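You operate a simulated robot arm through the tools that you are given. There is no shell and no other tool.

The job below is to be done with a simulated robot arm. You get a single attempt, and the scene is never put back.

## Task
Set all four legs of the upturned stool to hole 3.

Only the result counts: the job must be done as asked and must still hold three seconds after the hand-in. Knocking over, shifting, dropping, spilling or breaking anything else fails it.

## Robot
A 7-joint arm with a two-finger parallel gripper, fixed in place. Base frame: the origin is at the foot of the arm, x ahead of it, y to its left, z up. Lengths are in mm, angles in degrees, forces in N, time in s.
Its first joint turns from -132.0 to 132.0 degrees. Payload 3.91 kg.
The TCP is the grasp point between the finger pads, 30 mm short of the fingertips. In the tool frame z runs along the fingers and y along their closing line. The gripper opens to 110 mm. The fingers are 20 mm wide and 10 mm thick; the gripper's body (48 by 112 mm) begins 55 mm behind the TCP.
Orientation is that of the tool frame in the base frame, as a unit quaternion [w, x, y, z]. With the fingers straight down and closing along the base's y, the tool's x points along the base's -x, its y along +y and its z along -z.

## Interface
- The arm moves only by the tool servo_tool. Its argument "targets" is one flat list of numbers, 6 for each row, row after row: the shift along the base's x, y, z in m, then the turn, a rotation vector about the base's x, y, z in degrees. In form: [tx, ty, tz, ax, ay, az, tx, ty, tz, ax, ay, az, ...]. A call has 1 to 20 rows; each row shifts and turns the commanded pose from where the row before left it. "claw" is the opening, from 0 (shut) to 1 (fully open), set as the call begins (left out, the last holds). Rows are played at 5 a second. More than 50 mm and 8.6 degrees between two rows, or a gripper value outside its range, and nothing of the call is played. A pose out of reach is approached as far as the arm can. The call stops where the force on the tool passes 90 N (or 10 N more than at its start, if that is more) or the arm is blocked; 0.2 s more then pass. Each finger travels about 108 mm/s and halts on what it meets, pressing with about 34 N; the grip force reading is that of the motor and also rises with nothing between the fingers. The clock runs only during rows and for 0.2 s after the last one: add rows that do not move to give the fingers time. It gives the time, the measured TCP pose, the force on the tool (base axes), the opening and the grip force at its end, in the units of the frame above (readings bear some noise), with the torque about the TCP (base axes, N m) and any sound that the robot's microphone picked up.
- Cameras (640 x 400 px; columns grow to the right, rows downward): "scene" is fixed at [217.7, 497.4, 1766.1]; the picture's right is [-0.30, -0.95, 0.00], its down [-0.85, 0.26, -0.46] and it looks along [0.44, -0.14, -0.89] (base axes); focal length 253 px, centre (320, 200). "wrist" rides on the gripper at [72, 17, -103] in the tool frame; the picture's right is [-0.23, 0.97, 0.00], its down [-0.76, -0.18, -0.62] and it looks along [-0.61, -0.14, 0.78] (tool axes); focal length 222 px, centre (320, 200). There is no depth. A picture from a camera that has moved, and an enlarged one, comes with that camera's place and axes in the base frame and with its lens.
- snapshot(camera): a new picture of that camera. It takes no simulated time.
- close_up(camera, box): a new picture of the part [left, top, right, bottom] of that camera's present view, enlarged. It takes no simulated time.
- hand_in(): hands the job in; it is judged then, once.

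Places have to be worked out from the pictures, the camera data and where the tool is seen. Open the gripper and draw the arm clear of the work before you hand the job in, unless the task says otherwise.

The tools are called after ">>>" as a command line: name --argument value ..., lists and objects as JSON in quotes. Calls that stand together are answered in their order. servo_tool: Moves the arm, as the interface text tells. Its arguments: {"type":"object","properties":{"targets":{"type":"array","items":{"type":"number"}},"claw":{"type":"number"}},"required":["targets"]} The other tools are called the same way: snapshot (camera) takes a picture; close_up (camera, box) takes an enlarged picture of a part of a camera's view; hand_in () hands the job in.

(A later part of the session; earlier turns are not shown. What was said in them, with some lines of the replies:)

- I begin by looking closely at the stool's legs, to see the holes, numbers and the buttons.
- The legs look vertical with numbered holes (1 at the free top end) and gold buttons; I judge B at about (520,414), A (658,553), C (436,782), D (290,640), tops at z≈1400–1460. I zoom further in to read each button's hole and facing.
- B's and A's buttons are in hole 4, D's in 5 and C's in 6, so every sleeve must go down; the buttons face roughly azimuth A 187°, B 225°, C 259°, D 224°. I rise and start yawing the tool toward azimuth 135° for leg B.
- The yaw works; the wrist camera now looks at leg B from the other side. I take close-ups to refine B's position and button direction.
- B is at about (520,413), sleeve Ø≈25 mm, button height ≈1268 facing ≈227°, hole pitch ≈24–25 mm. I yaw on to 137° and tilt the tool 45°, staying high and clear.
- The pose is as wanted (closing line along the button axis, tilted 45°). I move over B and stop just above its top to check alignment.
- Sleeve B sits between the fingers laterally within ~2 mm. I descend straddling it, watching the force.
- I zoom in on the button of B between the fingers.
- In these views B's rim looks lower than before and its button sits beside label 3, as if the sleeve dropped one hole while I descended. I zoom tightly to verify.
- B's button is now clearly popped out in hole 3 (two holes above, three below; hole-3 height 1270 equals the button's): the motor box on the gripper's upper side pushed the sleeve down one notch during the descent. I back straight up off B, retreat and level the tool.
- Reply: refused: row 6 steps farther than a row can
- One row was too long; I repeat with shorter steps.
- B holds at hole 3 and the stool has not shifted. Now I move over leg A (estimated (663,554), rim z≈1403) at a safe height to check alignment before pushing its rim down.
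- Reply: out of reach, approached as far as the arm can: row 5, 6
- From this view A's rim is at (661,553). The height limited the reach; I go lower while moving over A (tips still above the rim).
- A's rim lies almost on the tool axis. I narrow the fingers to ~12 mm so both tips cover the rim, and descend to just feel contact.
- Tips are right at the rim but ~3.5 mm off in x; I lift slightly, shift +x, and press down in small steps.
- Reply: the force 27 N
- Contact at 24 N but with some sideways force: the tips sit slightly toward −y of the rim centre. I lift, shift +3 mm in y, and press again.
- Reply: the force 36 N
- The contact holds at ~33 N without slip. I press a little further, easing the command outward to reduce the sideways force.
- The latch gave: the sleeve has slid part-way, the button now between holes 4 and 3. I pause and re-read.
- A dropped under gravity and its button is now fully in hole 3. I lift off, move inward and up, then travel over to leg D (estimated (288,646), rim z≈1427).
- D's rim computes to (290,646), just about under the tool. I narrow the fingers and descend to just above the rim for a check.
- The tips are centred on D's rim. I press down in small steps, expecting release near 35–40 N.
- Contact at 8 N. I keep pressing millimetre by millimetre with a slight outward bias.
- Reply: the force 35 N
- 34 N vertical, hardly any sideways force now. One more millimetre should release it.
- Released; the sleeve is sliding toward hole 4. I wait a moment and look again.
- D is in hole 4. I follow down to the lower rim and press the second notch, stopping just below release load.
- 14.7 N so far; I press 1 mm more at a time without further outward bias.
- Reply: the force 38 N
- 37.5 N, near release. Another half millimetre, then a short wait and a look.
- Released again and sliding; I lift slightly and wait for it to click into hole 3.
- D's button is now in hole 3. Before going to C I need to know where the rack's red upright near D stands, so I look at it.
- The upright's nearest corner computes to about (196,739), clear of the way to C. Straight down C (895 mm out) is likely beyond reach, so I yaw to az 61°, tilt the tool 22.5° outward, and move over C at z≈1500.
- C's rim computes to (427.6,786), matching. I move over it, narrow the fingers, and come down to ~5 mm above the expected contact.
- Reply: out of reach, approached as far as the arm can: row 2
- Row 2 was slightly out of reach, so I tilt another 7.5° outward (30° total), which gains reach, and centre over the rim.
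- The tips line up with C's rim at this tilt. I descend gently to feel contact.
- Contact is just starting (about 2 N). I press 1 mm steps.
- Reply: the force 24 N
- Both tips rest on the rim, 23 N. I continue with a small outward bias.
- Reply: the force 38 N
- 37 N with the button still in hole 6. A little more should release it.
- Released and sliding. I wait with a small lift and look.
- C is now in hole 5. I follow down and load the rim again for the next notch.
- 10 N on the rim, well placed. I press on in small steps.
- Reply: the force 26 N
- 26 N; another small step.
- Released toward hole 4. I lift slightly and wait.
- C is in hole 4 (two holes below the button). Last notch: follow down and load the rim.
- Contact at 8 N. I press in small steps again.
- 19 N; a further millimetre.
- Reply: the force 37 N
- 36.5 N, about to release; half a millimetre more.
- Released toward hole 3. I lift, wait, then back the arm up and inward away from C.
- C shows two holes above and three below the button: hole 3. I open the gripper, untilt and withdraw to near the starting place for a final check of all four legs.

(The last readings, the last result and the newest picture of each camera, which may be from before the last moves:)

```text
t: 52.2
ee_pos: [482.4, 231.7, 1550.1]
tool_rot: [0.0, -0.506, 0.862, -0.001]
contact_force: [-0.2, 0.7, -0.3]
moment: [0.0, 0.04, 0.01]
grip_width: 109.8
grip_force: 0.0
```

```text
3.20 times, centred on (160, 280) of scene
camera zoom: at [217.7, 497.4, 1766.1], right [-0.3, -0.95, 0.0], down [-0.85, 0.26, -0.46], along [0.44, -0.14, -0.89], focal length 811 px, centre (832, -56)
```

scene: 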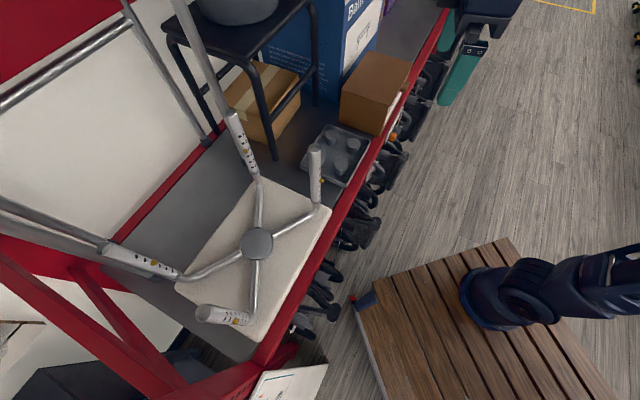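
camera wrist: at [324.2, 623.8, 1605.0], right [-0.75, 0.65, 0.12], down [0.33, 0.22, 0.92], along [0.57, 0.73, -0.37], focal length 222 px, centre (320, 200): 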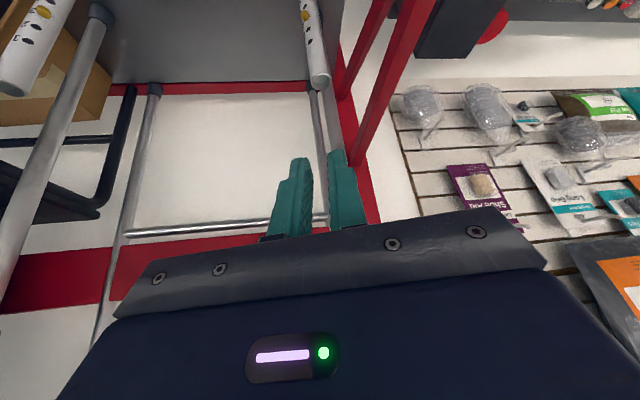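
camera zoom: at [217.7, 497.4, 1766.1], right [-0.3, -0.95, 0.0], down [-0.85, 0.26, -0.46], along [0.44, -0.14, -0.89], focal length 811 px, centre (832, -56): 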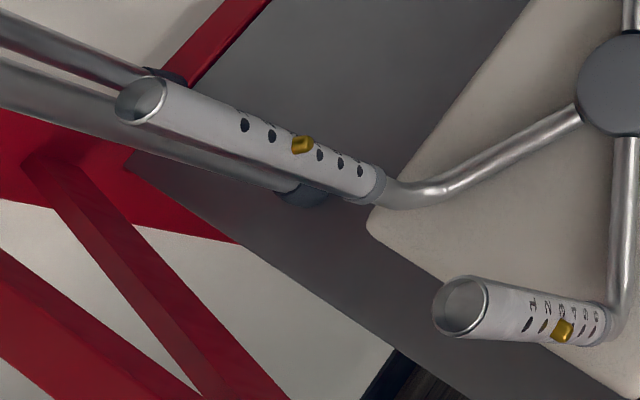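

All four buttons sit in hole 3 (two holes above, three below on each leg), the stool and its surroundings are unmoved, and the arm is clear with the gripper open. I hand in.

>>> hand_in

```text
The job is handed in.
```

All four stool legs are now set to hole 3, and the job is handed in. The last pictures show each gold button popped out of hole 3, with two holes above it and three below. The stool and the things around it look unmoved.

- **Legs A, C and D:** I pushed down on the top rim of each sleeve until the latch gave, at roughly 35–40 N. Each sleeve then slid down one notch and clicked in. A went from hole 4, D from hole 5 and C from hole 6.
- **Leg B:** This one moved from hole 4 to hole 3 by accident. The housing on the gripper pushed the sleeve down while I was lowering the arm beside it. I checked afterwards that the button was fully out in hole 3, and it stayed there.

The gripper was open and the arm clear of the stool when I handed in. I have not seen the result of the judging.
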